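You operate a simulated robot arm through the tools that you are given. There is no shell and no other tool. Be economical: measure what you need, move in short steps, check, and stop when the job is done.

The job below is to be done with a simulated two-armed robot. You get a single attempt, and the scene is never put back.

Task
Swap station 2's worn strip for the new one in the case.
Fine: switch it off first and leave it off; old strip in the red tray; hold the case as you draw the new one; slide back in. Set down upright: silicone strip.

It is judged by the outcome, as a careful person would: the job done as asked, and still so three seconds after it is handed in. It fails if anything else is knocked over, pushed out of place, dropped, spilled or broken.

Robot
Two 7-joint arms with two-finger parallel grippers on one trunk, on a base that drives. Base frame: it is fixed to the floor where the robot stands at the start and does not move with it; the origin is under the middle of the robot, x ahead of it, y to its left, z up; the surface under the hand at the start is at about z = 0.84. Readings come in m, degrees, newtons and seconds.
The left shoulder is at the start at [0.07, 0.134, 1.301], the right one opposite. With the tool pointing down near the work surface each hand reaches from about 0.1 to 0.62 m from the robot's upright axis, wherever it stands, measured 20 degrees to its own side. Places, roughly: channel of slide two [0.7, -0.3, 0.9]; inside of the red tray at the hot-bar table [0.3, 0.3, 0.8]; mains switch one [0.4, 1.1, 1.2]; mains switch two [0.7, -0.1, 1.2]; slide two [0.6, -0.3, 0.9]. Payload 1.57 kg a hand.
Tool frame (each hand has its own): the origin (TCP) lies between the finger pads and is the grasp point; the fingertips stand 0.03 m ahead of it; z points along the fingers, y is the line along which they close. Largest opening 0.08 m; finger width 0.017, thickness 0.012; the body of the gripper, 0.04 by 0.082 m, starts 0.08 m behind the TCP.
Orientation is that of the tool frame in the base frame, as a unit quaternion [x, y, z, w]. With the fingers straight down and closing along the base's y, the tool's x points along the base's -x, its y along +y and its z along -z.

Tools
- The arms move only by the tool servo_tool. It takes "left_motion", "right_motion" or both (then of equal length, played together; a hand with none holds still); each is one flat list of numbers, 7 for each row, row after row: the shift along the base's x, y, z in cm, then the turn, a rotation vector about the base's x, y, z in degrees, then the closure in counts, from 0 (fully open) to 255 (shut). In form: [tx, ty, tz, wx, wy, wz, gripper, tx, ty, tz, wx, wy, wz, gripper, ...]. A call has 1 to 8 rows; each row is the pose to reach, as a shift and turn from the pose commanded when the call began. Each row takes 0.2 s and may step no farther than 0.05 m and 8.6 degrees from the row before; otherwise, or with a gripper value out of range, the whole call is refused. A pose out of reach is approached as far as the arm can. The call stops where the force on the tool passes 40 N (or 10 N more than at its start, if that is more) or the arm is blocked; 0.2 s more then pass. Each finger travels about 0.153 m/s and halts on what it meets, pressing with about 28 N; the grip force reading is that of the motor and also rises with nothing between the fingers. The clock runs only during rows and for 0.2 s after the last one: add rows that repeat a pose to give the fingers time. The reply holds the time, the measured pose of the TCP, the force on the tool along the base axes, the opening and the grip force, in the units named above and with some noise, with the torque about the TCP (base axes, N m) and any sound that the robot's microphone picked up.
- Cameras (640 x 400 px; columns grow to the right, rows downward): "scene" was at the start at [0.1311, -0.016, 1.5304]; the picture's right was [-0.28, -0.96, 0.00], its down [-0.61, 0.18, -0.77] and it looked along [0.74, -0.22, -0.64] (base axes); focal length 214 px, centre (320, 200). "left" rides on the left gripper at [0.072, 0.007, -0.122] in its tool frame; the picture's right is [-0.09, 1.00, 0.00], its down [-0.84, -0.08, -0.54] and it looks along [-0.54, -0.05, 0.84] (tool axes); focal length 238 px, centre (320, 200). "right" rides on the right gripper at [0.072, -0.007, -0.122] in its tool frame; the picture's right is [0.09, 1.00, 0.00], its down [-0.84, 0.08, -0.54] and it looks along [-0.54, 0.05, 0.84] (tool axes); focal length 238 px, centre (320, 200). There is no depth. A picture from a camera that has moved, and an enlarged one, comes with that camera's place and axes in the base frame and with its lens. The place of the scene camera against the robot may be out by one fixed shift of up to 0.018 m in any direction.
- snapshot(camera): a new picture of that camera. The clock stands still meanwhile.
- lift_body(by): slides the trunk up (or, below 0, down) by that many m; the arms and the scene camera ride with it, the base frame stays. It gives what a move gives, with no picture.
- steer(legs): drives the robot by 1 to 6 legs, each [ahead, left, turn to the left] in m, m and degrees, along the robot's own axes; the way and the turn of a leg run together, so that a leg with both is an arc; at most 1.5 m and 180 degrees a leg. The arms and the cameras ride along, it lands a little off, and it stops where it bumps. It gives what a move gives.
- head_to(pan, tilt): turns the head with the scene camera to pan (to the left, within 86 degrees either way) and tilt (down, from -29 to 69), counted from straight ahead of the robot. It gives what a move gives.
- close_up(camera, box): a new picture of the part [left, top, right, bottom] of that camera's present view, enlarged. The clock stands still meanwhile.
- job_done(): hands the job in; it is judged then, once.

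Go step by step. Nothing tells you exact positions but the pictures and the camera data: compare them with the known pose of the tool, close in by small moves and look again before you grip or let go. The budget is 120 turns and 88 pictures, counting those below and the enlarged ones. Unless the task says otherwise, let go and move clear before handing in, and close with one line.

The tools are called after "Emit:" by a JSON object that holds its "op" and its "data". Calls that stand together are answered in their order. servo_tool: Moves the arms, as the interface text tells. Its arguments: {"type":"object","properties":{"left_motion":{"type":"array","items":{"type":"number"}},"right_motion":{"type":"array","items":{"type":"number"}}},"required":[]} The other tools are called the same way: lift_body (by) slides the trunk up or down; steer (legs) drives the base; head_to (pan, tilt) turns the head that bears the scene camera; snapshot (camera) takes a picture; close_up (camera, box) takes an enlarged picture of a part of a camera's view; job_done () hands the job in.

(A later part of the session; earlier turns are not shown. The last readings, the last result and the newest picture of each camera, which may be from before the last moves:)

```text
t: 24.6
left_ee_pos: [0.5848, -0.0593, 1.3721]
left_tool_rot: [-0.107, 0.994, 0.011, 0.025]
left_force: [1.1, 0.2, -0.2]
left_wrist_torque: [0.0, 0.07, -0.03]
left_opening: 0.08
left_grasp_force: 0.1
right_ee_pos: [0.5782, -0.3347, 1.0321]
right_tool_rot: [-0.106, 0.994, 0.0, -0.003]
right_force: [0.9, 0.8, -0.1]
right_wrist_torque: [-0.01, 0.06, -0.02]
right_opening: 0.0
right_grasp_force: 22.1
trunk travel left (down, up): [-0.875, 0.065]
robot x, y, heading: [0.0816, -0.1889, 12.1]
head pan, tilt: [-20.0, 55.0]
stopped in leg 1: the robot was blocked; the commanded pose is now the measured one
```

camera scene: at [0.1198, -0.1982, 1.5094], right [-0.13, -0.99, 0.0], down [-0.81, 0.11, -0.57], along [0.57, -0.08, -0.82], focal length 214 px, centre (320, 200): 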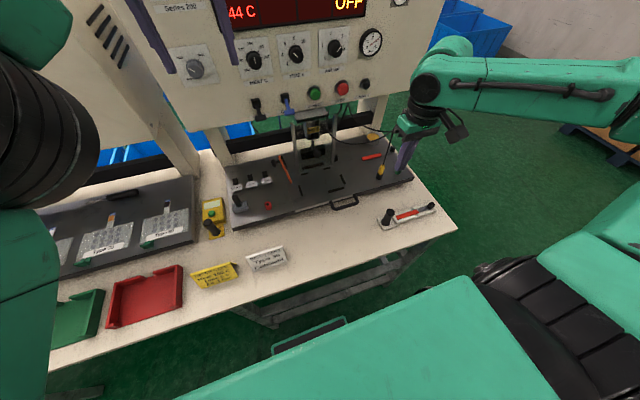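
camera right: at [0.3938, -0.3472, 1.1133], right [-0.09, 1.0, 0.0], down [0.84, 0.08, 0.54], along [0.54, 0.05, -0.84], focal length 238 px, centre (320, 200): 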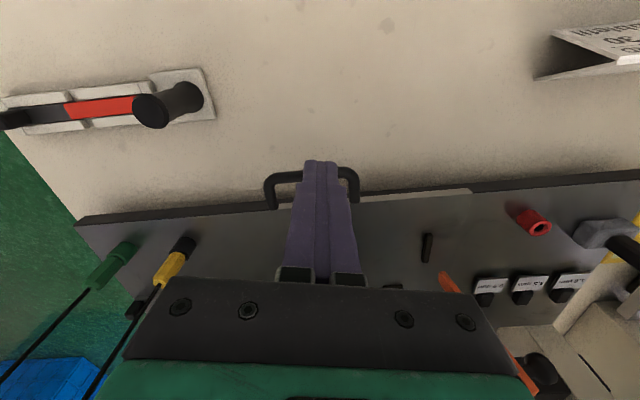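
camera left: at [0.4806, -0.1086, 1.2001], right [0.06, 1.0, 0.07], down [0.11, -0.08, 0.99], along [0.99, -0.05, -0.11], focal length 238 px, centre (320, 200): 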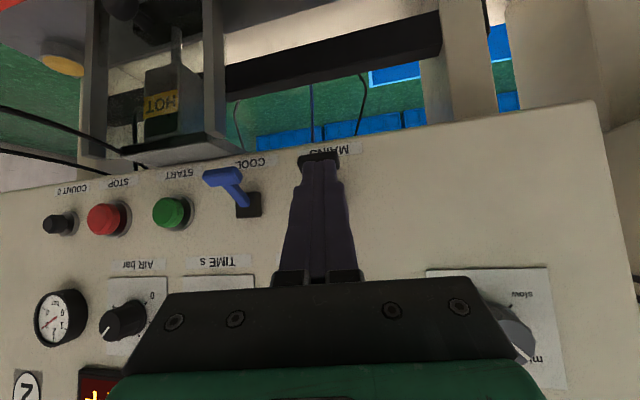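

The base just touched something at the end, so I'll back off 1 cm, draw the left hand back, and look.

Emit:
{"op": "steer", "data": {"legs": [[-0.015, 0, 0]]}}

Emit:
{"op": "servo_tool", "data": {"left_motion": [-3, 0, 0, 0, 0, 0, 0, -6, 1, 0, 0, 0, 0, 0, -9, 2, 0, 0, 0, 0, 0, -12, 4, 0, 0, 0, 0, 0], "right_motion": [-1.5, 0, -1, 0, 0, 0, 255, -3, 0, -3, 0, 0, 0, 255, -4, -0.3, -5, 0, 0, 0, 255, -4.2, -0.3, -6.8, 0, 0, 0, 255]}}

Emit:
{"op": "snapshot", "data": {"camera": "scene"}}

Emit:
{"op": "close_up", "data": {"camera": "right", "box": [220, 80, 420, 205]}}

```text
t: 25.4
left_ee_pos: [0.5687, -0.0622, 1.3728]
left_tool_rot: [-0.106, 0.994, 0.012, 0.026]
left_force: [-0.2, 0.2, -0.2]
left_wrist_torque: [-0.03, 0.06, 0.03]
left_opening: 0.0799
left_grasp_force: 0.1
right_ee_pos: [0.5623, -0.3371, 1.032]
right_tool_rot: [-0.106, 0.994, 0.0, -0.002]
right_force: [0.6, 0.4, 0.1]
right_wrist_torque: [-0.04, 0.04, 0.0]
right_opening: 0.0
right_grasp_force: 21.3
trunk travel left (down, up): [-0.875, 0.065]
robot x, y, heading: [0.0633, -0.1912, 11.9]
head pan, tilt: [-20.0, 55.0]
```

```text
t: 26.4
left_ee_pos: [0.4414, -0.0208, 1.3754]
left_tool_rot: [-0.107, 0.994, 0.012, 0.031]
left_force: [-0.3, -0.4, 0.3]
left_wrist_torque: [-0.02, -0.01, 0.02]
left_opening: 0.08
left_grasp_force: 0.1
right_ee_pos: [0.5134, -0.3386, 0.9661]
right_tool_rot: [-0.105, 0.994, -0.001, 0.001]
right_force: [-0.2, -0.5, 0.3]
right_wrist_torque: [-0.01, 0.0, -0.01]
right_opening: 0.0
right_grasp_force: 21.0
trunk travel left (down, up): [-0.875, 0.065]
robot x, y, heading: [0.0659, -0.1862, 12.4]
head pan, tilt: [-20.0, 55.0]
```

```text
51 pictures are left
camera scene: at [0.1811, -0.1798, 1.5097], right [-0.14, -0.99, 0.0], down [-0.81, 0.11, -0.58], along [0.57, -0.08, -0.82], focal length 214 px, centre (320, 200)
```

scene: 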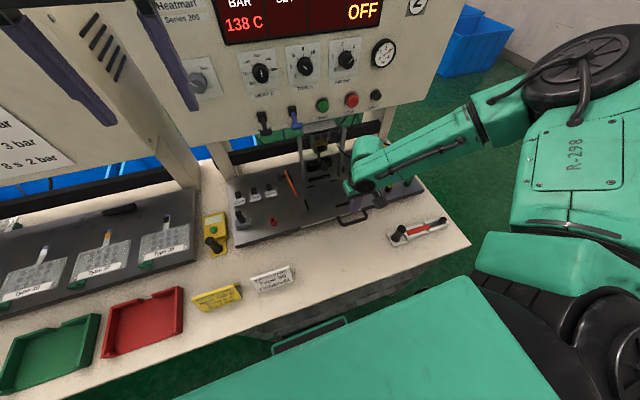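

```text
3.20 times, centred on (320, 142) of right
camera zoom: at [0.4443, -0.3593, 1.0882], right [-0.3, 0.95, 0.0], down [0.8, 0.25, 0.54], along [0.52, 0.16, -0.84], focal length 763 px, centre (320, 384)
```

zoom: 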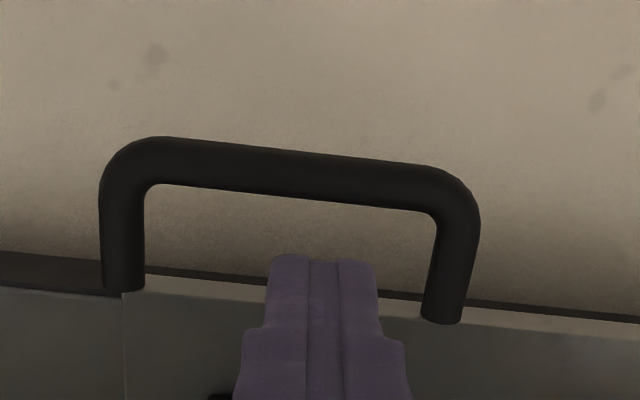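

Nothing was disturbed. Handle position confirmed; I'll nudge forward and lower the tips into the loop.

Emit:
{"op": "servo_tool", "data": {"right_motion": [0.8, 0, -1, 0, 0, 0, 255, 0.8, 0, -2.5, 0, 0, 0, 255, 0.8, 0, -4, 0, 0, 0, 255, 0.8, 0, -5.4, 0, 0, 0, 255]}}

Emit:
{"op": "close_up", "data": {"camera": "right", "box": [220, 80, 420, 205]}}

```text
t: 27.4
left_ee_pos: [0.4454, -0.0225, 1.3734]
left_tool_rot: [-0.107, 0.994, 0.012, 0.028]
left_force: [0.5, 1.6, 0.0]
left_wrist_torque: [0.02, 0.04, -0.02]
left_opening: 0.08
left_grasp_force: 0.1
right_ee_pos: [0.5239, -0.3392, 0.9127]
right_tool_rot: [-0.105, 0.994, -0.001, 0.0]
right_force: [0.2, -0.3, 0.2]
right_wrist_torque: [0.02, 0.0, 0.01]
right_opening: 0.0
right_grasp_force: 21.8
trunk travel left (down, up): [-0.875, 0.065]
robot x, y, heading: [0.061, -0.19, 11.9]
head pan, tilt: [-20.0, 55.0]
```

```text
3.20 times, centred on (320, 142) of right
camera zoom: at [0.4558, -0.3606, 1.0341], right [-0.3, 0.95, 0.0], down [0.8, 0.25, 0.54], along [0.52, 0.16, -0.84], focal length 763 px, centre (320, 384)
```

zoom: 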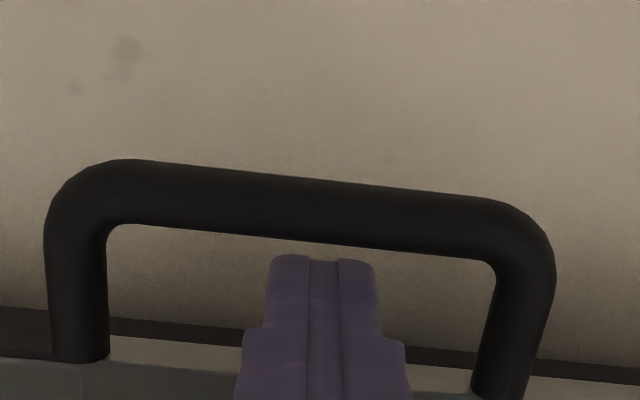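

The tips are inside the loop. I'll pull the slide toward me gently, watching the force.

Emit:
{"op": "servo_tool", "data": {"right_motion": [-1, -0.2, 0, 0, 0, 0, 255, -2, -0.4, 0, 0, 0, 0, 255, -3, -0.6, 0, 0, 0, 0, 255, -4, -0.8, 0, 0, 0, 0, 255]}}

Emit:
{"op": "snapshot", "data": {"camera": "scene"}}

```text
t: 28.4
left_ee_pos: [0.4444, -0.024, 1.3741]
left_tool_rot: [-0.106, 0.994, 0.011, 0.028]
left_force: [1.0, -0.2, -0.6]
left_wrist_torque: [0.0, -0.01, -0.03]
left_opening: 0.08
left_grasp_force: 0.1
right_ee_pos: [0.4826, -0.3498, 0.9107]
right_tool_rot: [-0.106, 0.994, -0.001, 0.0]
right_force: [0.0, -0.7, 0.3]
right_wrist_torque: [0.02, -0.03, 0.0]
right_opening: 0.0001
right_grasp_force: 21.5
trunk travel left (down, up): [-0.875, 0.065]
robot x, y, heading: [0.0653, -0.1906, 12.1]
head pan, tilt: [-20.0, 55.0]
```

```text
48 pictures are left
camera scene: at [0.1837, -0.1822, 1.5095], right [-0.14, -0.99, 0.0], down [-0.81, 0.11, -0.57], along [0.57, -0.08, -0.82], focal length 214 px, centre (320, 200)
```

scene: 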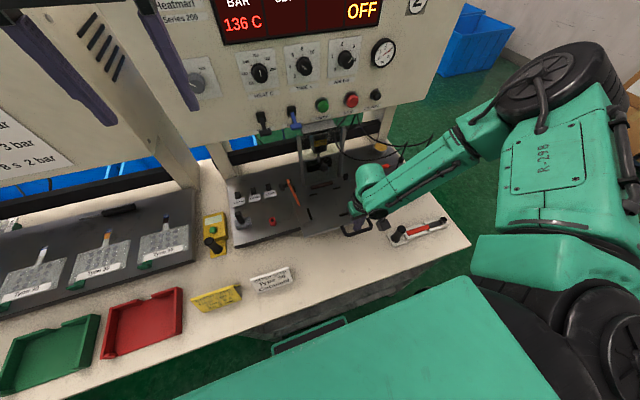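

The slide comes freely. I'll keep pulling.

Emit:
{"op": "servo_tool", "data": {"right_motion": [-1.5, -0.3, 0, 0, 0, 0, 255, -3, -0.6, 0, 0, 0, 0, 255, -4.5, -0.95, 0, 0, 0, 0, 255, -6, -1.25, 0, 0, 0, 0, 255, -7.5, -1.55, 0, 0, 0, 0, 255]}}

Emit:
{"op": "close_up", "data": {"camera": "scene", "box": [220, 130, 460, 280]}}

```text
t: 29.6
left_ee_pos: [0.453, -0.0213, 1.3706]
left_tool_rot: [-0.108, 0.994, 0.011, 0.025]
left_force: [-0.2, 0.6, 1.0]
left_wrist_torque: [0.03, 0.02, 0.0]
left_opening: 0.0797
left_grasp_force: 0.1
right_ee_pos: [0.4206, -0.3612, 0.9111]
right_tool_rot: [-0.108, 0.994, -0.001, 0.003]
right_force: [24.7, 0.8, 9.3]
right_wrist_torque: [-0.02, -0.3, 0.02]
right_opening: 0.0
right_grasp_force: 21.5
trunk travel left (down, up): [-0.875, 0.065]
robot x, y, heading: [0.0649, -0.1888, 12.1]
head pan, tilt: [-20.0, 55.0]
```

```text
2.67 times, centred on (340, 205) of scene
camera zoom: at [0.1936, -0.1809, 1.5089], right [-0.14, -0.99, 0.0], down [-0.82, 0.11, -0.57], along [0.56, -0.08, -0.82], focal length 572 px, centre (267, 187)
```

zoom: 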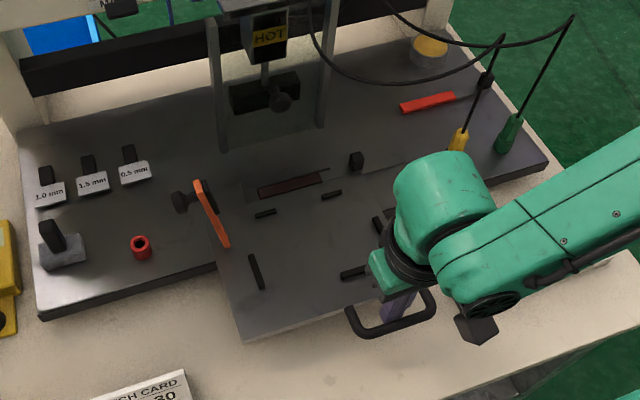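

The slide has reached its stop with the worn strip now in front of the bar. I'll unhook the fingers, rise and look at the strip and its tab from above.

Emit:
{"op": "servo_tool", "data": {"right_motion": [0.8, 0.2, 0.5, 0, 0, 0, 255, 1, 0.2, 4, 0, 0, 0, 255, 1, -2, 8, 0, 0, 0, 150, 2, -4, 12, 0, 0, 0, 0, 4, -6, 14, 0, 0, 0, 0, 6, -6, 15, 0, 0, 0, 0]}}

Emit:
{"op": "snapshot", "data": {"camera": "right"}}

Emit:
{"op": "close_up", "data": {"camera": "right", "box": [240, 90, 440, 215]}}

```text
t: 31.0
left_ee_pos: [0.4462, -0.0227, 1.3745]
left_tool_rot: [-0.106, 0.994, 0.011, 0.028]
left_force: [0.1, 0.6, 0.0]
left_wrist_torque: [0.02, 0.03, 0.03]
left_opening: 0.0798
left_grasp_force: 0.1
right_ee_pos: [0.4705, -0.4264, 1.0609]
right_tool_rot: [-0.106, 0.994, 0.001, -0.001]
right_force: [1.3, 0.0, -0.9]
right_wrist_torque: [0.02, 0.03, -0.03]
right_opening: 0.0798
right_grasp_force: 0.1
right hand out of reach, approached as far as the arm can: row 3
trunk travel left (down, up): [-0.875, 0.065]
robot x, y, heading: [0.0682, -0.1884, 12.4]
head pan, tilt: [-20.0, 55.0]
```

```text
46 pictures are left
camera right: at [0.4027, -0.4469, 1.1833], right [-0.3, 0.95, 0.0], down [0.8, 0.25, 0.54], along [0.52, 0.16, -0.84], focal length 238 px, centre (320, 200)
```

right: 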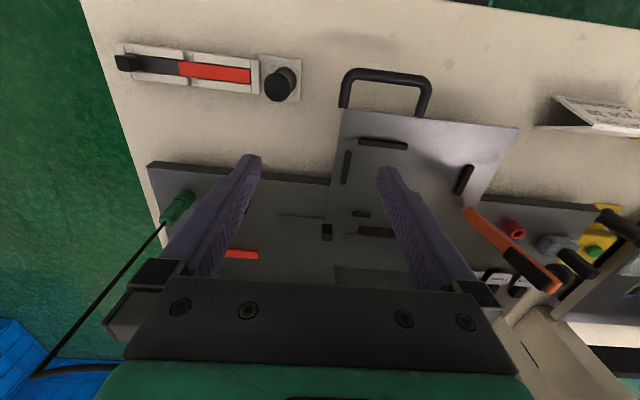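

```text
3.20 times, centred on (340, 152) of right
camera zoom: at [0.4027, -0.4469, 1.1833], right [-0.3, 0.95, 0.0], down [0.8, 0.25, 0.54], along [0.52, 0.16, -0.84], focal length 763 px, centre (256, 352)
```

zoom: 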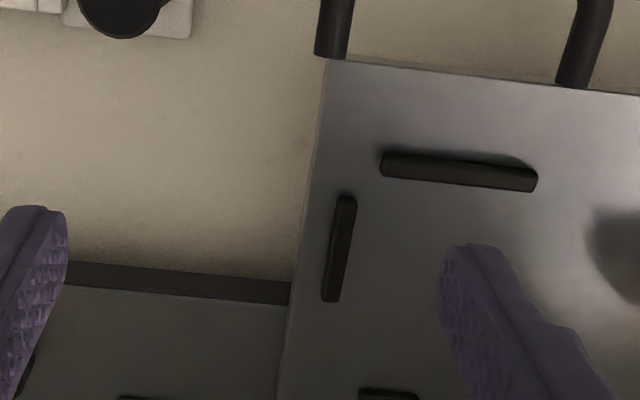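

Emit:
{"op": "close_up", "data": {"camera": "right", "box": [260, 190, 420, 290]}}

Emit:
{"op": "close_up", "data": {"camera": "right", "box": [100, 30, 320, 130]}}

```text
4.00 times, centred on (340, 240) of right
camera zoom: at [0.4027, -0.4469, 1.1833], right [-0.3, 0.95, 0.0], down [0.8, 0.25, 0.54], along [0.52, 0.16, -0.84], focal length 953 px, centre (240, 40)
```

zoom: 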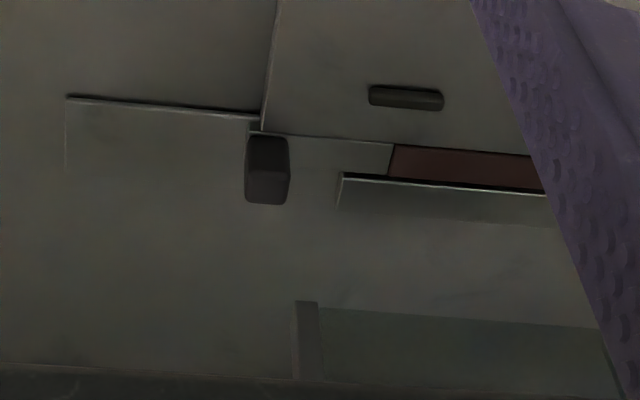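

```text
2.91 times, centred on (210, 80) of right
camera zoom: at [0.4027, -0.4469, 1.1833], right [-0.3, 0.95, 0.0], down [0.8, 0.25, 0.54], along [0.52, 0.16, -0.84], focal length 693 px, centre (640, 549)
```

zoom: 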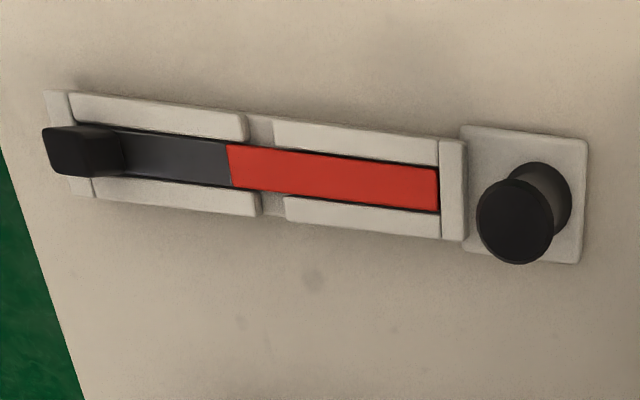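

The strip's tab is a small black block about 1.5 cm wide at roughly [0.624, -0.369], top near z = 0.92, and the strip draws out to the right. I'll tilt the right hand 25° to stay clear of the panel and come to a pre-grasp above it with the fingers half open.

Emit:
{"op": "servo_tool", "data": {"right_motion": [2.5, 1, -1, 1.33, -6.1, 0, 112, 5, 2, -2.5, 2.65, -12.2, 0, 112, 7.5, 3, -4, 4, -18.3, 0, 112, 10, 4, -5.5, 5.3, -24.4, 0, 112, 11.6, 4.9, -7, 5.3, -24.4, 0, 112, 11.6, 4.9, -7, 5.3, -24.4, 0, 112]}}

Emit:
{"op": "snapshot", "data": {"camera": "right"}}

Emit:
{"op": "close_up", "data": {"camera": "scene", "box": [280, 110, 440, 210]}}

```text
t: 32.4
left_ee_pos: [0.4431, -0.0237, 1.3746]
left_tool_rot: [-0.107, 0.994, 0.012, 0.029]
left_force: [-1.0, 0.3, -0.6]
left_wrist_torque: [0.0, -0.04, -0.02]
left_opening: 0.0798
left_grasp_force: 0.0
right_ee_pos: [0.586, -0.3777, 0.9886]
right_tool_rot: [-0.104, 0.971, 0.023, 0.215]
right_force: [-1.2, 0.6, 0.5]
right_wrist_torque: [0.03, 0.02, 0.04]
right_opening: 0.0451
right_grasp_force: 0.1
trunk travel left (down, up): [-0.875, 0.065]
robot x, y, heading: [0.0642, -0.1908, 12.1]
head pan, tilt: [-20.0, 55.0]
```

```text
42 pictures are left
camera right: at [0.4735, -0.4079, 1.0686], right [-0.29, 0.96, -0.04], down [0.5, 0.19, 0.85], along [0.81, 0.23, -0.53], focal length 238 px, centre (320, 200)
```

right: 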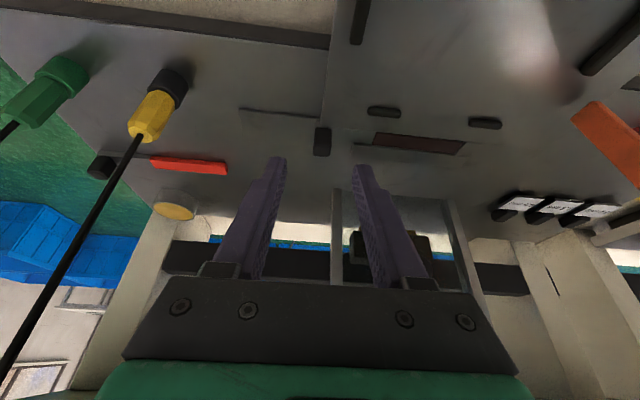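

```text
4.00 times, centred on (360, 160) of scene
camera zoom: at [0.184, -0.1821, 1.5094], right [-0.14, -0.99, 0.0], down [-0.81, 0.11, -0.57], along [0.57, -0.08, -0.82], focal length 858 px, centre (160, 360)
```

zoom: 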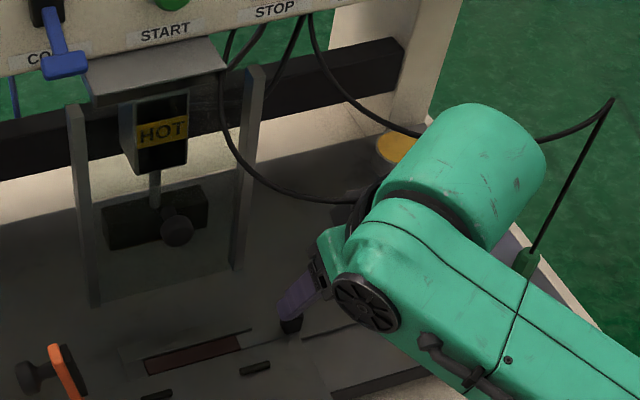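

The tab lies on the fingers' line, about 6 cm ahead. I'll advance along the tool axis and check before closing.

Emit:
{"op": "servo_tool", "data": {"right_motion": [0.9, 0.25, -1.8, 0, 0, 0, 112, 1.8, 0.5, -3.4, 0, 0, 0, 112, 2.5, 0.75, -4.7, 0, 0, 0, 112]}}

Emit:
{"op": "close_up", "data": {"camera": "right", "box": [220, 90, 420, 215]}}

Emit:
{"op": "close_up", "data": {"camera": "scene", "box": [310, 155, 406, 215]}}

```text
t: 33.2
left_ee_pos: [0.4446, -0.0233, 1.3738]
left_tool_rot: [-0.107, 0.994, 0.012, 0.029]
left_force: [-0.5, -0.4, -0.3]
left_wrist_torque: [0.02, 0.01, -0.01]
left_opening: 0.08
left_grasp_force: 0.0
right_ee_pos: [0.6091, -0.37, 0.9455]
right_tool_rot: [-0.104, 0.971, 0.024, 0.215]
right_force: [0.4, -0.2, 0.0]
right_wrist_torque: [0.0, -0.03, 0.0]
right_opening: 0.0448
right_grasp_force: 0.0
trunk travel left (down, up): [-0.875, 0.065]
robot x, y, heading: [0.0645, -0.1901, 12.1]
head pan, tilt: [-20.0, 55.0]
```

```text
3.20 times, centred on (320, 152) of right
camera zoom: at [0.4982, -0.401, 1.0255], right [-0.29, 0.96, -0.04], down [0.5, 0.19, 0.84], along [0.81, 0.23, -0.53], focal length 763 px, centre (320, 352)
```

zoom: 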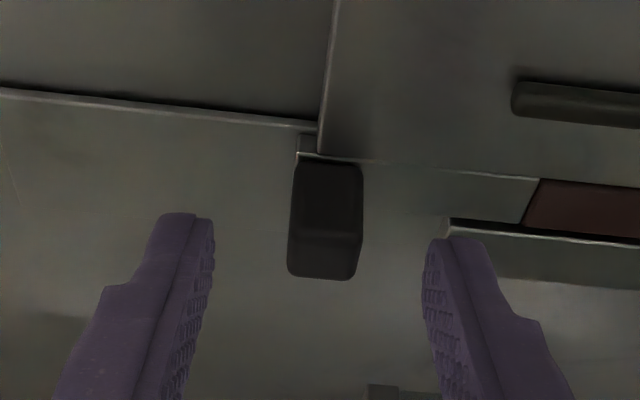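

```text
6.67 times, centred on (358, 185) of scene
camera zoom: at [0.1838, -0.1819, 1.5095], right [-0.14, -0.99, 0.0], down [-0.81, 0.11, -0.57], along [0.57, -0.08, -0.82], focal length 1430 px, centre (67, 300)
```

zoom: 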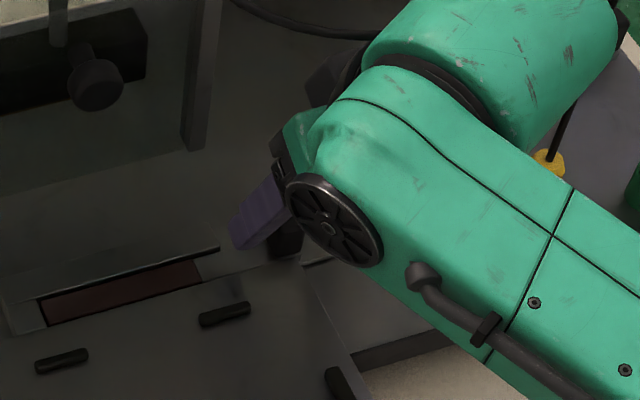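

Tab centred between the fingers, top near z = 0.918. I'll narrow the opening, lower 1.3 cm, and close on it.

Emit:
{"op": "servo_tool", "data": {"right_motion": [0, 0, 0, 0, 0, 0, 160, 0.2, 0.1, -0.7, 0, 0, 0, 160, 0.3, 0.1, -1.3, 0, 0, 0, 160, 0.3, 0.1, -1.3, 0, 0, 0, 255, 0.3, 0.1, -1.3, 0, 0, 0, 255]}}

Emit:
{"op": "close_up", "data": {"camera": "right", "box": [220, 90, 420, 215]}}

```text
t: 34.4
left_ee_pos: [0.4442, -0.0238, 1.375]
left_tool_rot: [-0.106, 0.994, 0.012, 0.028]
left_force: [-0.9, 0.7, 1.2]
left_wrist_torque: [0.0, -0.01, -0.01]
left_opening: 0.08
left_grasp_force: 0.1
right_ee_pos: [0.614, -0.3675, 0.9325]
right_tool_rot: [-0.103, 0.971, 0.023, 0.216]
right_force: [1.2, -0.7, -0.2]
right_wrist_torque: [-0.07, 0.01, -0.01]
right_opening: 0.0145
right_grasp_force: 28.3
trunk travel left (down, up): [-0.875, 0.065]
robot x, y, heading: [0.066, -0.1909, 12.2]
head pan, tilt: [-20.0, 55.0]
```

```text
3.20 times, centred on (320, 152) of right
camera zoom: at [0.5012, -0.3991, 1.013], right [-0.29, 0.96, -0.04], down [0.5, 0.19, 0.84], along [0.81, 0.23, -0.53], focal length 763 px, centre (320, 352)
```

zoom: 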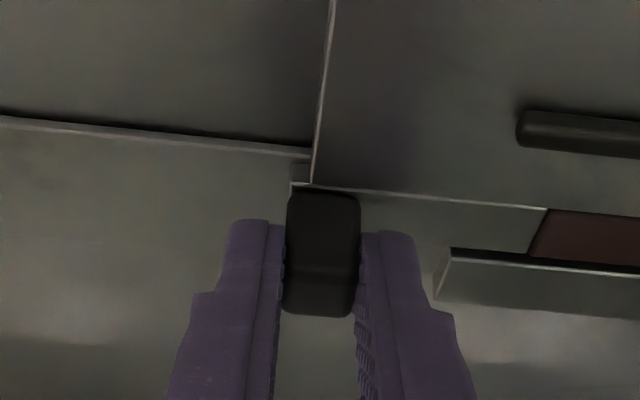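

Gripped at 1.45 cm. I'll draw the strip 6 cm to the right along the channel (the yellow tool stands further along, so not more), and see how it goes.

Emit:
{"op": "servo_tool", "data": {"right_motion": [0.2, -1, 0, 0, 0, 0, 255, 0.4, -2, 0, 0, 0, 0, 255, 0.6, -3, 0, 0, 0, 0, 255, 0.8, -4, 0, 0, 0, 0, 255, 1.0, -5, 0, 0, 0, 0, 255, 1.2, -6, 0, 0, 0, 0, 255]}}

Emit:
{"op": "snapshot", "data": {"camera": "right"}}

```text
t: 35.8
left_ee_pos: [0.4434, -0.0203, 1.3749]
left_tool_rot: [-0.108, 0.994, 0.01, 0.028]
left_force: [0.3, -0.4, -1.2]
left_wrist_torque: [0.0, 0.01, 0.01]
left_opening: 0.08
left_grasp_force: 0.1
right_ee_pos: [0.6242, -0.4257, 0.9332]
right_tool_rot: [-0.105, 0.971, 0.022, 0.215]
right_force: [1.6, 5.8, 7.2]
right_wrist_torque: [0.2, -0.12, -0.11]
right_opening: 0.0146
right_grasp_force: 28.2
trunk travel left (down, up): [-0.875, 0.065]
robot x, y, heading: [0.0695, -0.1867, 12.0]
head pan, tilt: [-20.0, 55.0]
```

```text
37 pictures are left
camera right: at [0.5119, -0.4571, 1.0126], right [-0.29, 0.96, -0.04], down [0.5, 0.19, 0.85], along [0.82, 0.23, -0.53], focal length 238 px, centre (320, 200)
```

right: 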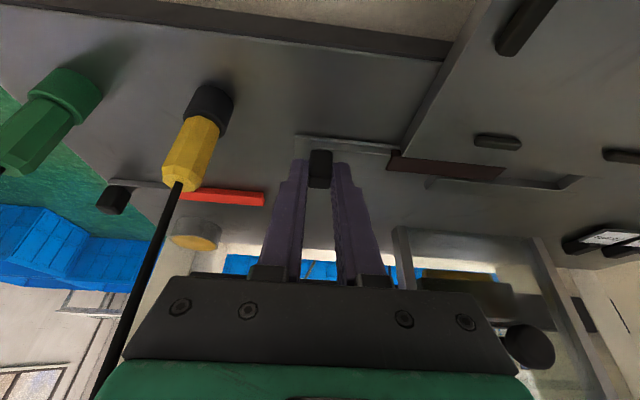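

The strip follows well, but the yellow probe's cord is just to the right of the hand. I'll try lifting here, gently.

Emit:
{"op": "servo_tool", "data": {"right_motion": [0, 0, 0.4, 0, 0, 0, 255, 0, 0, 0.8, 0, 0, 0, 255, 0, 0, 1.3, 0, 0, 0, 255]}}

Emit:
{"op": "snapshot", "data": {"camera": "right"}}

```text
t: 36.6
left_ee_pos: [0.4448, -0.0224, 1.3744]
left_tool_rot: [-0.106, 0.994, 0.011, 0.029]
left_force: [0.5, 0.5, -0.3]
left_wrist_torque: [-0.01, -0.02, 0.02]
left_opening: 0.0799
left_grasp_force: 0.2
right_ee_pos: [0.6251, -0.4269, 0.9457]
right_tool_rot: [-0.102, 0.971, 0.022, 0.214]
right_force: [0.0, -0.5, -0.7]
right_wrist_torque: [-0.06, -0.03, -0.02]
right_opening: 0.0169
right_grasp_force: 0.2
trunk travel left (down, up): [-0.875, 0.065]
robot x, y, heading: [0.0615, -0.1923, 12.0]
head pan, tilt: [-20.0, 55.0]
```

```text
36 pictures are left
camera right: at [0.5126, -0.4576, 1.0258], right [-0.29, 0.96, -0.04], down [0.5, 0.19, 0.84], along [0.81, 0.23, -0.53], focal length 238 px, centre (320, 200)
```

right: 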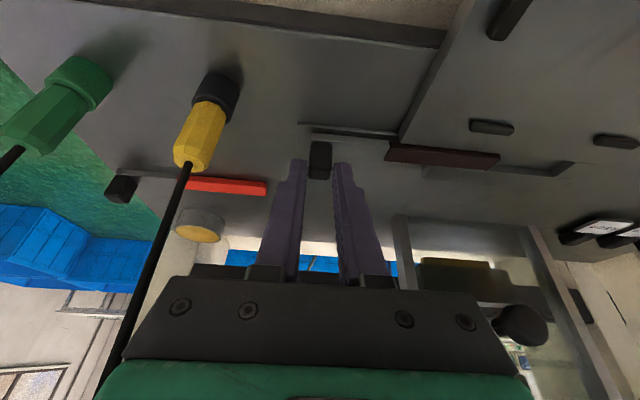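

Emit:
{"op": "close_up", "data": {"camera": "right", "box": [240, 110, 400, 210]}}

Emit:
{"op": "servo_tool", "data": {"right_motion": [0, 0, 0, 0, 0, 0, 160, 0, 0, 0, 0, 0, 0, 160]}}

```text
4.00 times, centred on (320, 160) of right
camera zoom: at [0.5126, -0.4576, 1.0258], right [-0.29, 0.96, -0.04], down [0.5, 0.19, 0.84], along [0.81, 0.23, -0.53], focal length 953 px, centre (320, 360)
```

zoom: 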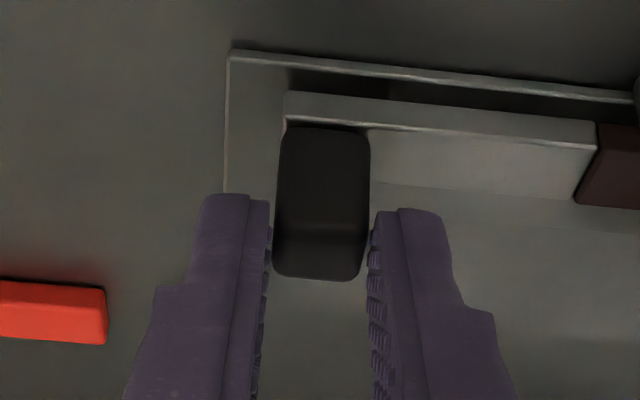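

```text
t: 37.2
left_ee_pos: [0.4443, -0.0232, 1.3727]
left_tool_rot: [-0.106, 0.994, 0.011, 0.029]
left_force: [-0.1, 0.2, -1.1]
left_wrist_torque: [0.02, 0.02, 0.0]
left_opening: 0.0801
left_grasp_force: 0.2
right_ee_pos: [0.6265, -0.4273, 0.9463]
right_tool_rot: [-0.104, 0.971, 0.023, 0.215]
right_force: [0.5, 0.2, -0.9]
right_wrist_torque: [0.02, -0.02, 0.01]
right_opening: 0.0299
right_grasp_force: 0.1
trunk travel left (down, up): [-0.875, 0.065]
robot x, y, heading: [0.0654, -0.1921, 11.9]
head pan, tilt: [-20.0, 55.0]
```

Emit:
{"op": "snapshot", "data": {"camera": "right"}}

Emit:
{"op": "close_up", "data": {"camera": "right", "box": [240, 110, 400, 210]}}

```text
34 pictures are left
camera right: at [0.5128, -0.4576, 1.0258], right [-0.29, 0.96, -0.04], down [0.5, 0.19, 0.84], along [0.81, 0.23, -0.53], focal length 238 px, centre (320, 200)
```

right: 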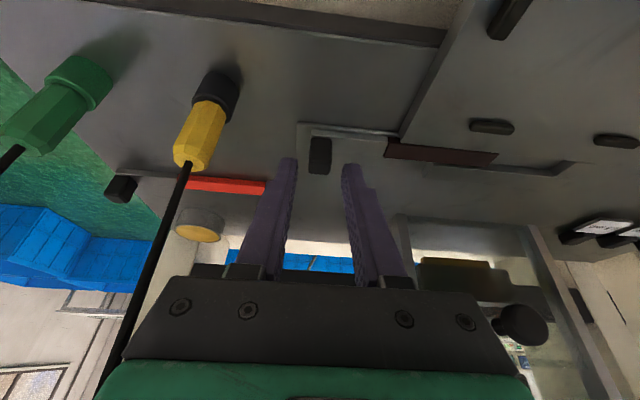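

```text
4.00 times, centred on (320, 160) of right
camera zoom: at [0.5128, -0.4576, 1.0258], right [-0.29, 0.96, -0.04], down [0.5, 0.19, 0.84], along [0.81, 0.23, -0.53], focal length 953 px, centre (320, 360)
```

zoom: 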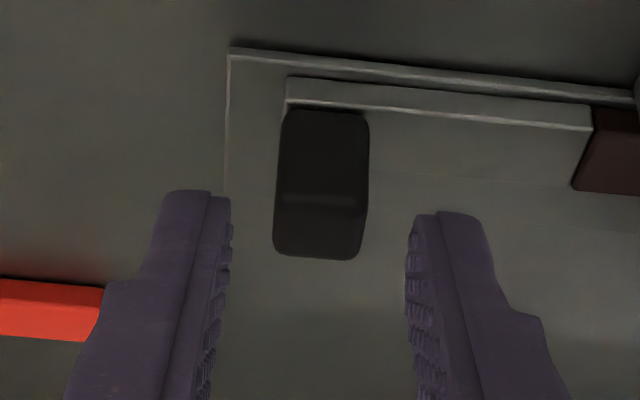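

The strip rose a little, slipped and settled back flat, still standing right. I'll regrip slightly deeper and lift more slowly.

Emit:
{"op": "servo_tool", "data": {"right_motion": [0, -0.1, -0.7, 0, 0, 0, 160, 0.1, -0.1, -1.5, 0, 0, 0, 160, 0.1, -0.1, -1.6, 0, 0, 0, 160, 0.1, -0.1, -1.6, 0, 0, 0, 255, 0.1, -0.1, -1.6, 0, 0, 0, 255, 0.1, -0.1, -1.6, 0, 0, 0, 255]}}

Emit:
{"op": "servo_tool", "data": {"right_motion": [0, 0, 0.15, 0, 0, 0, 255, 0, 0, 0.3, 0, 0, 0, 255, 0, 0, 0.3, 0, 0, 0, 255]}}

Emit:
{"op": "servo_tool", "data": {"right_motion": [0, 0, 0.15, 0, 0, 0, 255, 0, 0, 0.3, 0, 0, 0, 255, 0, 0, 0.3, 0, 0, 0, 255]}}

```text
t: 38.6
left_ee_pos: [0.4443, -0.0239, 1.375]
left_tool_rot: [-0.106, 0.994, 0.011, 0.029]
left_force: [0.1, 0.5, -0.2]
left_wrist_torque: [0.01, -0.01, -0.01]
left_opening: 0.08
left_grasp_force: 0.1
right_ee_pos: [0.6258, -0.4297, 0.9302]
right_tool_rot: [-0.104, 0.971, 0.023, 0.216]
right_force: [0.6, -0.1, 0.3]
right_wrist_torque: [-0.05, 0.01, -0.01]
right_opening: 0.0148
right_grasp_force: 28.3
trunk travel left (down, up): [-0.875, 0.065]
robot x, y, heading: [0.0626, -0.1914, 12.0]
head pan, tilt: [-20.0, 55.0]
```

```text
t: 39.4
left_ee_pos: [0.4445, -0.0234, 1.3747]
left_tool_rot: [-0.107, 0.994, 0.012, 0.029]
left_force: [0.3, 0.7, -0.8]
left_wrist_torque: [0.02, -0.02, 0.0]
left_opening: 0.0799
left_grasp_force: 0.1
right_ee_pos: [0.626, -0.4277, 0.9321]
right_tool_rot: [-0.102, 0.971, 0.022, 0.216]
right_force: [0.2, 0.4, -0.9]
right_wrist_torque: [-0.09, -0.05, -0.12]
right_opening: 0.0148
right_grasp_force: 27.5
trunk travel left (down, up): [-0.875, 0.065]
robot x, y, heading: [0.0626, -0.1911, 12.2]
head pan, tilt: [-20.0, 55.0]
```

```text
t: 40.2
left_ee_pos: [0.4456, -0.0231, 1.3751]
left_tool_rot: [-0.107, 0.994, 0.012, 0.029]
left_force: [0.9, -0.1, 0.5]
left_wrist_torque: [0.01, 0.01, -0.03]
left_opening: 0.0798
left_grasp_force: 0.0
right_ee_pos: [0.6265, -0.4271, 0.9343]
right_tool_rot: [-0.103, 0.971, 0.023, 0.215]
right_force: [0.7, -0.2, -0.8]
right_wrist_torque: [-0.07, -0.02, -0.07]
right_opening: 0.0148
right_grasp_force: 28.5
trunk travel left (down, up): [-0.875, 0.065]
robot x, y, heading: [0.0637, -0.1967, 12.0]
head pan, tilt: [-20.0, 55.0]
```

No resistance; it lifts freely. Continue up another centimetre and check.

Emit:
{"op": "servo_tool", "data": {"right_motion": [0, 0, 0.3, 0, 0, 0, 255, 0, 0, 0.6, 0, 0, 0, 255, 0, 0, 0.9, 0, 0, 0, 255, 0, 0, 1.2, 0, 0, 0, 255]}}

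Emit:
{"op": "close_up", "data": {"camera": "right", "box": [240, 90, 480, 240]}}

```text
t: 41.2
left_ee_pos: [0.444, -0.0232, 1.374]
left_tool_rot: [-0.106, 0.994, 0.012, 0.028]
left_force: [-0.1, 0.1, 0.2]
left_wrist_torque: [0.0, -0.03, -0.03]
left_opening: 0.08
left_grasp_force: 0.1
right_ee_pos: [0.6259, -0.4275, 0.9473]
right_tool_rot: [-0.102, 0.971, 0.023, 0.215]
right_force: [-0.5, -0.4, -0.2]
right_wrist_torque: [-0.01, -0.02, 0.0]
right_opening: 0.0149
right_grasp_force: 27.3
trunk travel left (down, up): [-0.875, 0.065]
robot x, y, heading: [0.0637, -0.1897, 12.1]
head pan, tilt: [-20.0, 55.0]
```

```text
2.67 times, centred on (360, 165) of right
camera zoom: at [0.514, -0.458, 1.0275], right [-0.29, 0.96, -0.04], down [0.5, 0.19, 0.84], along [0.81, 0.23, -0.53], focal length 636 px, centre (213, 293)
```

zoom: 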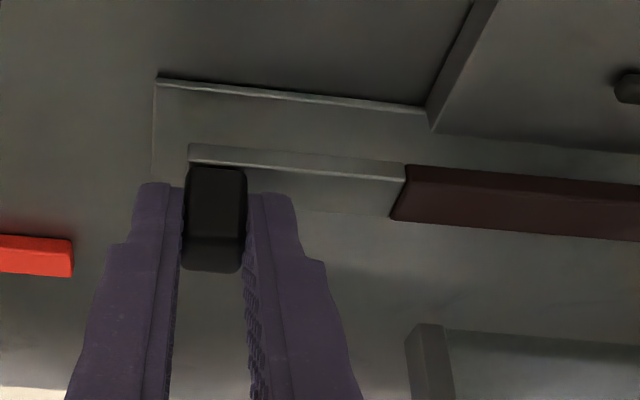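

The worn strip is up level in the right hand. I'll lift it clear and bring it back toward me.

Emit:
{"op": "servo_tool", "data": {"right_motion": [0, 0, 2.5, 0, 0, 0, 255, -1, 0, 5, 0, 0, 0, 255, -4, -0.5, 7, 0, 0, 0, 255, -8, -1, 9, 0, 0, 0, 255, -12, -1, 11, 0, 0, 0, 255, -16, -1, 13, 0, 0, 0, 255, -20, -1, 15, 0, 0, 0, 255, -23, 0, 15, 0, 0, 0, 255]}}

Emit:
{"op": "head_to", "data": {"pan": -5, "tilt": 60}}

Emit:
{"op": "steer", "data": {"legs": [[0, 0.42, 0]]}}

Emit:
{"op": "snapshot", "data": {"camera": "scene"}}

```text
t: 43.0
left_ee_pos: [0.4448, -0.0233, 1.375]
left_tool_rot: [-0.107, 0.994, 0.012, 0.029]
left_force: [-0.2, -0.4, 0.0]
left_wrist_torque: [0.01, 0.01, 0.01]
left_opening: 0.0796
left_grasp_force: 0.2
right_ee_pos: [0.4977, -0.4383, 1.0597]
right_tool_rot: [-0.103, 0.971, 0.023, 0.216]
right_force: [0.0, -0.1, -0.2]
right_wrist_torque: [0.0, 0.02, 0.03]
right_opening: 0.0148
right_grasp_force: 27.4
right hand out of reach, approached as far as the arm can: row 6, 7, 8
trunk travel left (down, up): [-0.875, 0.065]
robot x, y, heading: [0.0634, -0.1894, 11.9]
head pan, tilt: [-20.0, 55.0]
```

```text
t: 43.7
left_ee_pos: [0.4444, -0.0236, 1.3745]
left_tool_rot: [-0.106, 0.994, 0.012, 0.028]
left_force: [-0.1, 0.3, 0.3]
left_wrist_torque: [0.01, 0.0, 0.03]
left_opening: 0.08
left_grasp_force: 0.0
right_ee_pos: [0.4994, -0.439, 1.0595]
right_tool_rot: [-0.104, 0.971, 0.023, 0.215]
right_force: [0.6, 0.4, 0.3]
right_wrist_torque: [-0.03, 0.01, 0.01]
right_opening: 0.0147
right_grasp_force: 27.9
trunk travel left (down, up): [-0.875, 0.065]
robot x, y, heading: [0.0651, -0.1829, 12.1]
head pan, tilt: [-5.0, 60.0]
```

```text
t: 46.4
left_ee_pos: [0.3544, 0.3918, 1.3734]
left_tool_rot: [-0.109, 0.994, 0.013, 0.029]
left_force: [0.5, 0.2, 0.0]
left_wrist_torque: [0.02, 0.02, 0.0]
left_opening: 0.0799
left_grasp_force: 0.1
right_ee_pos: [0.4091, -0.021, 1.059]
right_tool_rot: [-0.106, 0.971, 0.025, 0.215]
right_force: [0.2, -0.5, -0.9]
right_wrist_torque: [0.01, 0.02, 0.0]
right_opening: 0.0149
right_grasp_force: 27.8
trunk travel left (down, up): [-0.875, 0.065]
robot x, y, heading: [-0.0296, 0.2205, 12.4]
head pan, tilt: [-5.0, 60.0]
```

```text
31 pictures are left
camera scene: at [0.089, 0.2502, 1.5034], right [0.13, -0.99, 0.0], down [-0.86, -0.11, -0.5], along [0.5, 0.07, -0.87], focal length 214 px, centre (320, 200)
```

scene: 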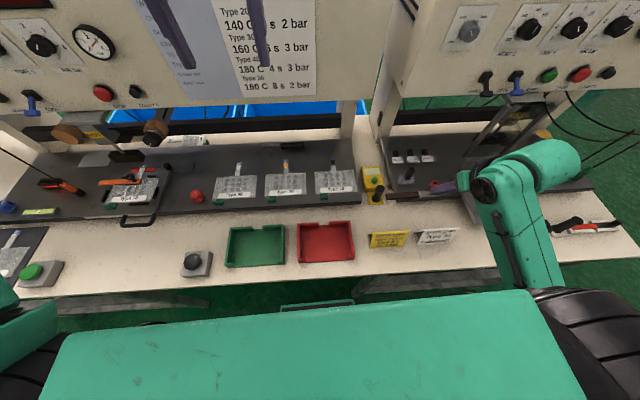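

The red tray's centre is about [0.314, 0.27]. I'll carry the strip over it, keeping it level.

Emit:
{"op": "servo_tool", "data": {"right_motion": [-1.3, 3, 0, 0, 0, 0, 255, -2.6, 6, 0, 0, 0, 0, 255, -3.9, 9, 0, 0, 0, 0, 255, -5.2, 12, 0, 0, 0, 0, 255, -6.5, 15, -1, 0, 0, 0, 255, -7.8, 18, -2, 0, 0, 0, 255, -8.8, 21, -3, 0, 0, 0, 255, -9.6, 23.3, -4, 0, 0, 0, 255]}}

Emit:
{"op": "snapshot", "data": {"camera": "right"}}

Emit:
{"op": "close_up", "data": {"camera": "scene", "box": [240, 180, 480, 330]}}

```text
t: 47.2
left_ee_pos: [0.3515, 0.3929, 1.3745]
left_tool_rot: [-0.11, 0.993, 0.013, 0.029]
left_force: [0.3, -0.4, -0.6]
left_wrist_torque: [0.01, -0.02, 0.02]
left_opening: 0.0801
left_grasp_force: 0.1
right_ee_pos: [0.3847, 0.0212, 1.0769]
right_tool_rot: [-0.123, 0.963, -0.069, 0.229]
right_force: [-0.3, 0.1, -0.6]
right_wrist_torque: [-0.02, -0.02, -0.01]
right_opening: 0.0151
right_grasp_force: 27.7
right hand out of reach, approached as far as the arm can: row 4
trunk travel left (down, up): [-0.875, 0.065]
robot x, y, heading: [-0.0271, 0.2241, 12.1]
head pan, tilt: [-5.0, 60.0]
stopped in row 4 (right hand): the arm was blocked; the commanded pose is now the measured one
```

```text
30 pictures are left
camera right: at [0.2696, 0.0056, 1.1557], right [-0.28, 0.93, -0.23], down [0.46, 0.34, 0.82], along [0.84, 0.13, -0.53], focal length 238 px, centre (320, 200)
```

right: 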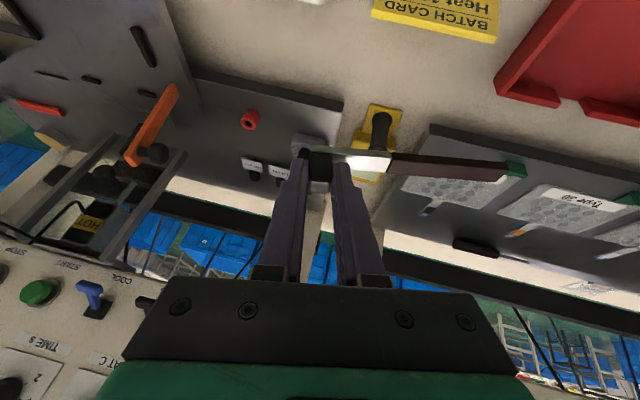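

```text
2.67 times, centred on (360, 255) of scene
camera zoom: at [0.0871, 0.2504, 1.5036], right [0.13, -0.99, 0.0], down [-0.86, -0.11, -0.5], along [0.5, 0.07, -0.87], focal length 572 px, centre (213, 53)
```

zoom: 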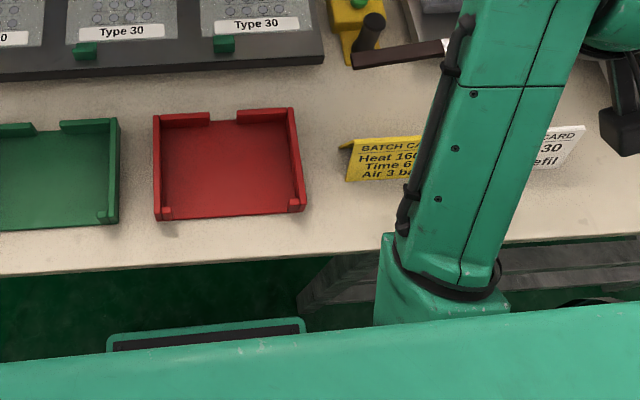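

The right arm hits its limit there with the tilt drifting. I'll go back to the good pose, restoring the orientation, and drive further left so the tray lies in the arm's natural reach.

Emit:
{"op": "servo_tool", "data": {"right_motion": [0.8, -1.4, -0.4, 3.6, 1, 0.1, 255, 1.6, -2.8, -1, 7.2, 2, 0.3, 255, 2.4, -4.2, -1.7, 10.7, 3, 0.4, 255, 2.4, -4.2, -1.7, 10.7, 3, 0.4, 255]}}

Emit:
{"op": "steer", "data": {"legs": [[-0.06, 0, 0], [0, 0.2, 0]]}}

Emit:
{"op": "snapshot", "data": {"camera": "right"}}

```text
t: 48.0
left_ee_pos: [0.3543, 0.3941, 1.3734]
left_tool_rot: [-0.109, 0.994, 0.013, 0.029]
left_force: [0.2, -0.3, 0.4]
left_wrist_torque: [-0.02, 0.03, -0.02]
left_opening: 0.0799
left_grasp_force: 0.1
right_ee_pos: [0.414, -0.0654, 1.0775]
right_tool_rot: [-0.096, 0.97, -0.046, 0.218]
right_force: [0.1, -0.4, 0.0]
right_wrist_torque: [-0.02, 0.01, 0.02]
right_opening: 0.0144
right_grasp_force: 27.6
trunk travel left (down, up): [-0.875, 0.065]
robot x, y, heading: [-0.0272, 0.2245, 12.2]
head pan, tilt: [-5.0, 60.0]
stopped in row 4 (right hand): the arm was blocked; the commanded pose is now the measured one
```

```text
t: 50.2
left_ee_pos: [0.2552, 0.5732, 1.3737]
left_tool_rot: [-0.11, 0.994, 0.013, 0.027]
left_force: [-0.2, -1.1, 1.1]
left_wrist_torque: [0.04, 0.02, 0.05]
left_opening: 0.0799
left_grasp_force: 0.0
right_ee_pos: [0.3128, 0.1149, 1.0743]
right_tool_rot: [-0.097, 0.97, -0.044, 0.217]
right_force: [0.0, 1.0, -1.1]
right_wrist_torque: [-0.04, 0.02, 0.02]
right_opening: 0.0148
right_grasp_force: 28.2
trunk travel left (down, up): [-0.875, 0.065]
robot x, y, heading: [-0.132, 0.4064, 12.3]
head pan, tilt: [-5.0, 60.0]
```

```text
28 pictures are left
camera right: at [0.1987, 0.1002, 1.1562], right [-0.25, 0.95, -0.17], down [0.5, 0.27, 0.82], along [0.83, 0.12, -0.54], focal length 238 px, centre (320, 200)
```

right: 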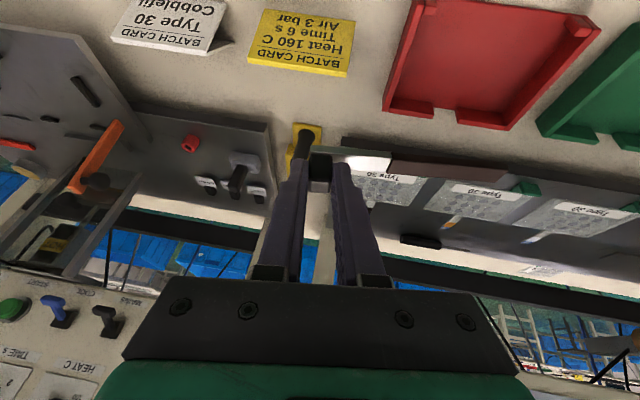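

The tray is now ahead-left of the right hand at about [0.307, 0.271]. I'll straighten the tool and shift over the tray at height.

Emit:
{"op": "servo_tool", "data": {"right_motion": [0, 2.5, -1, 2.5, 0.4, 0.9, 255, 0, 5, -2, 5, 0.8, 1.8, 255, -0.3, 7.5, -4, 7.4, 1.05, 2.7, 255, -0.7, 9.7, -7, 7.4, 1.05, 2.7, 255, -0.7, 9.7, -9, 7.4, 1.05, 2.7, 255]}}

Emit:
{"op": "snapshot", "data": {"camera": "right"}}

Emit:
{"op": "head_to", "data": {"pan": -25, "tilt": 58}}

Emit:
{"op": "snapshot", "data": {"camera": "scene"}}

```text
t: 51.0
left_ee_pos: [0.2515, 0.5787, 1.3746]
left_tool_rot: [-0.11, 0.993, 0.012, 0.028]
left_force: [0.4, 0.3, 0.3]
left_wrist_torque: [-0.06, -0.03, 0.01]
left_opening: 0.0798
left_grasp_force: 0.0
right_ee_pos: [0.3531, 0.151, 1.1231]
right_tool_rot: [-0.092, 0.943, -0.043, 0.317]
right_force: [0.3, 0.5, -0.1]
right_wrist_torque: [-0.05, 0.0, 0.01]
right_opening: 0.0148
right_grasp_force: 28.3
trunk travel left (down, up): [-0.875, 0.065]
robot x, y, heading: [-0.1266, 0.4055, 12.3]
head pan, tilt: [-5.0, 60.0]
stopped in row 4 (right hand): the arm was blocked; the commanded pose is now the measured one
```

```text
27 pictures are left
camera right: at [0.2243, 0.1336, 1.178], right [-0.22, 0.96, -0.19], down [0.32, 0.26, 0.91], along [0.92, 0.14, -0.36], focal length 238 px, centre (320, 200)
```

right: 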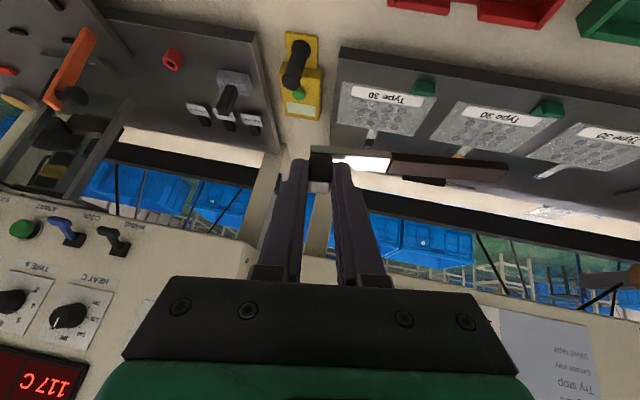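

```text
t: 51.9
left_ee_pos: [0.2526, 0.5773, 1.3736]
left_tool_rot: [-0.11, 0.993, 0.012, 0.029]
left_force: [0.2, -0.4, -0.6]
left_wrist_torque: [0.0, 0.03, 0.01]
left_opening: 0.0801
left_grasp_force: 0.1
right_ee_pos: [0.3518, 0.1497, 1.1216]
right_tool_rot: [-0.092, 0.943, -0.042, 0.317]
right_force: [-0.3, -0.4, -1.5]
right_wrist_torque: [0.02, -0.01, 0.04]
right_opening: 0.0144
right_grasp_force: 28.4
trunk travel left (down, up): [-0.875, 0.065]
robot x, y, heading: [-0.1292, 0.4089, 12.6]
head pan, tilt: [-25.0, 58.0]
```

```text
26 pictures are left
camera scene: at [-0.0118, 0.4113, 1.5057], right [-0.22, -0.98, 0.0], down [-0.83, 0.18, -0.53], along [0.52, -0.11, -0.85], focal length 214 px, centre (320, 200)
```

scene: 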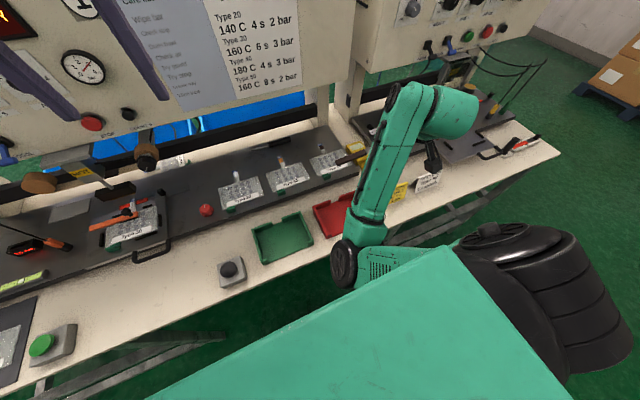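

The elbow is folded too close to the body. I'll back the robot off so the tray lies farther out, then unfold the arm and restore the tool's orientation.

Emit:
{"op": "steer", "data": {"legs": [[-0.13, 0.04, 0]]}}

Emit:
{"op": "servo_tool", "data": {"right_motion": [2, 0, 0, 1.4, 3.2, 0.8, 255, 4, 0, 0, 2.9, 6.4, 1.6, 255, 6, 0.5, 0, 4.3, 9.6, 2.4, 255, 8, 1, 0, 5.8, 12.9, 3.2, 255, 10, 2, -1, 5.8, 12.9, 3.2, 255, 10, 4, -3, 5.8, 12.9, 3.2, 255, 9, 6, -5, 5.8, 12.9, 3.2, 255]}}

Emit:
{"op": "snapshot", "data": {"camera": "scene"}}

```text
t: 53.2
left_ee_pos: [0.1181, 0.5868, 1.373]
left_tool_rot: [-0.108, 0.994, 0.013, 0.027]
left_force: [0.5, 0.3, 0.4]
left_wrist_torque: [0.01, 0.01, 0.0]
left_opening: 0.0799
left_grasp_force: 0.0
right_ee_pos: [0.2175, 0.1585, 1.1195]
right_tool_rot: [-0.091, 0.944, -0.042, 0.315]
right_force: [0.8, 0.2, -0.4]
right_wrist_torque: [-0.01, 0.02, 0.01]
right_opening: 0.0148
right_grasp_force: 28.3
trunk travel left (down, up): [-0.875, 0.065]
robot x, y, heading: [-0.2626, 0.4179, 12.5]
head pan, tilt: [-25.0, 58.0]
```

```text
t: 54.8
left_ee_pos: [0.1149, 0.5882, 1.3745]
left_tool_rot: [-0.11, 0.993, 0.013, 0.029]
left_force: [0.5, 0.9, 0.5]
left_wrist_torque: [-0.03, -0.02, 0.02]
left_opening: 0.0801
left_grasp_force: 0.0
right_ee_pos: [0.3073, 0.2205, 1.0719]
right_tool_rot: [-0.105, 0.971, 0.025, 0.213]
right_force: [-0.4, 0.2, -1.0]
right_wrist_torque: [0.02, -0.02, -0.03]
right_opening: 0.015
right_grasp_force: 28.1
trunk travel left (down, up): [-0.875, 0.065]
robot x, y, heading: [-0.2674, 0.4139, 12.1]
head pan, tilt: [-25.0, 58.0]
```

```text
25 pictures are left
camera scene: at [-0.15, 0.4227, 1.5059], right [-0.22, -0.98, 0.0], down [-0.83, 0.19, -0.53], along [0.52, -0.12, -0.85], focal length 214 px, centre (320, 200)
```

scene: 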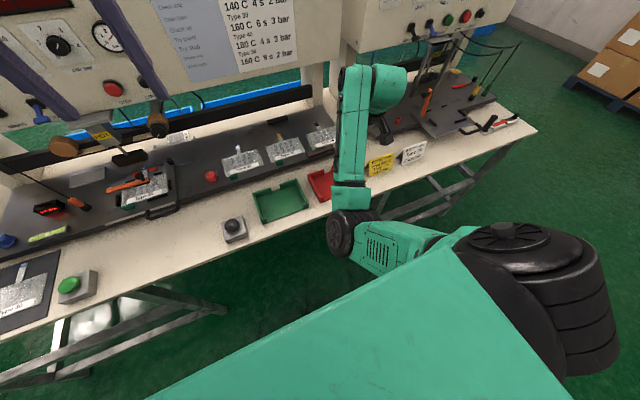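

Orientation is restored over the tray. I'll check with the wrist camera before lowering.

Emit:
{"op": "snapshot", "data": {"camera": "right"}}

```text
24 pictures are left
camera right: at [0.1956, 0.1893, 1.1522], right [-0.3, 0.95, -0.04], down [0.5, 0.19, 0.84], along [0.81, 0.23, -0.54], focal length 238 px, centre (320, 200)
```

right: 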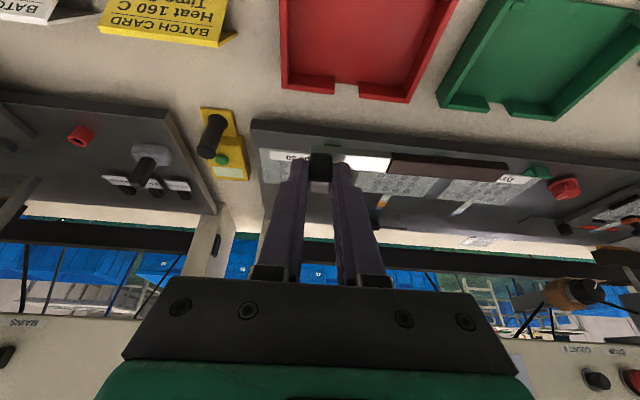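

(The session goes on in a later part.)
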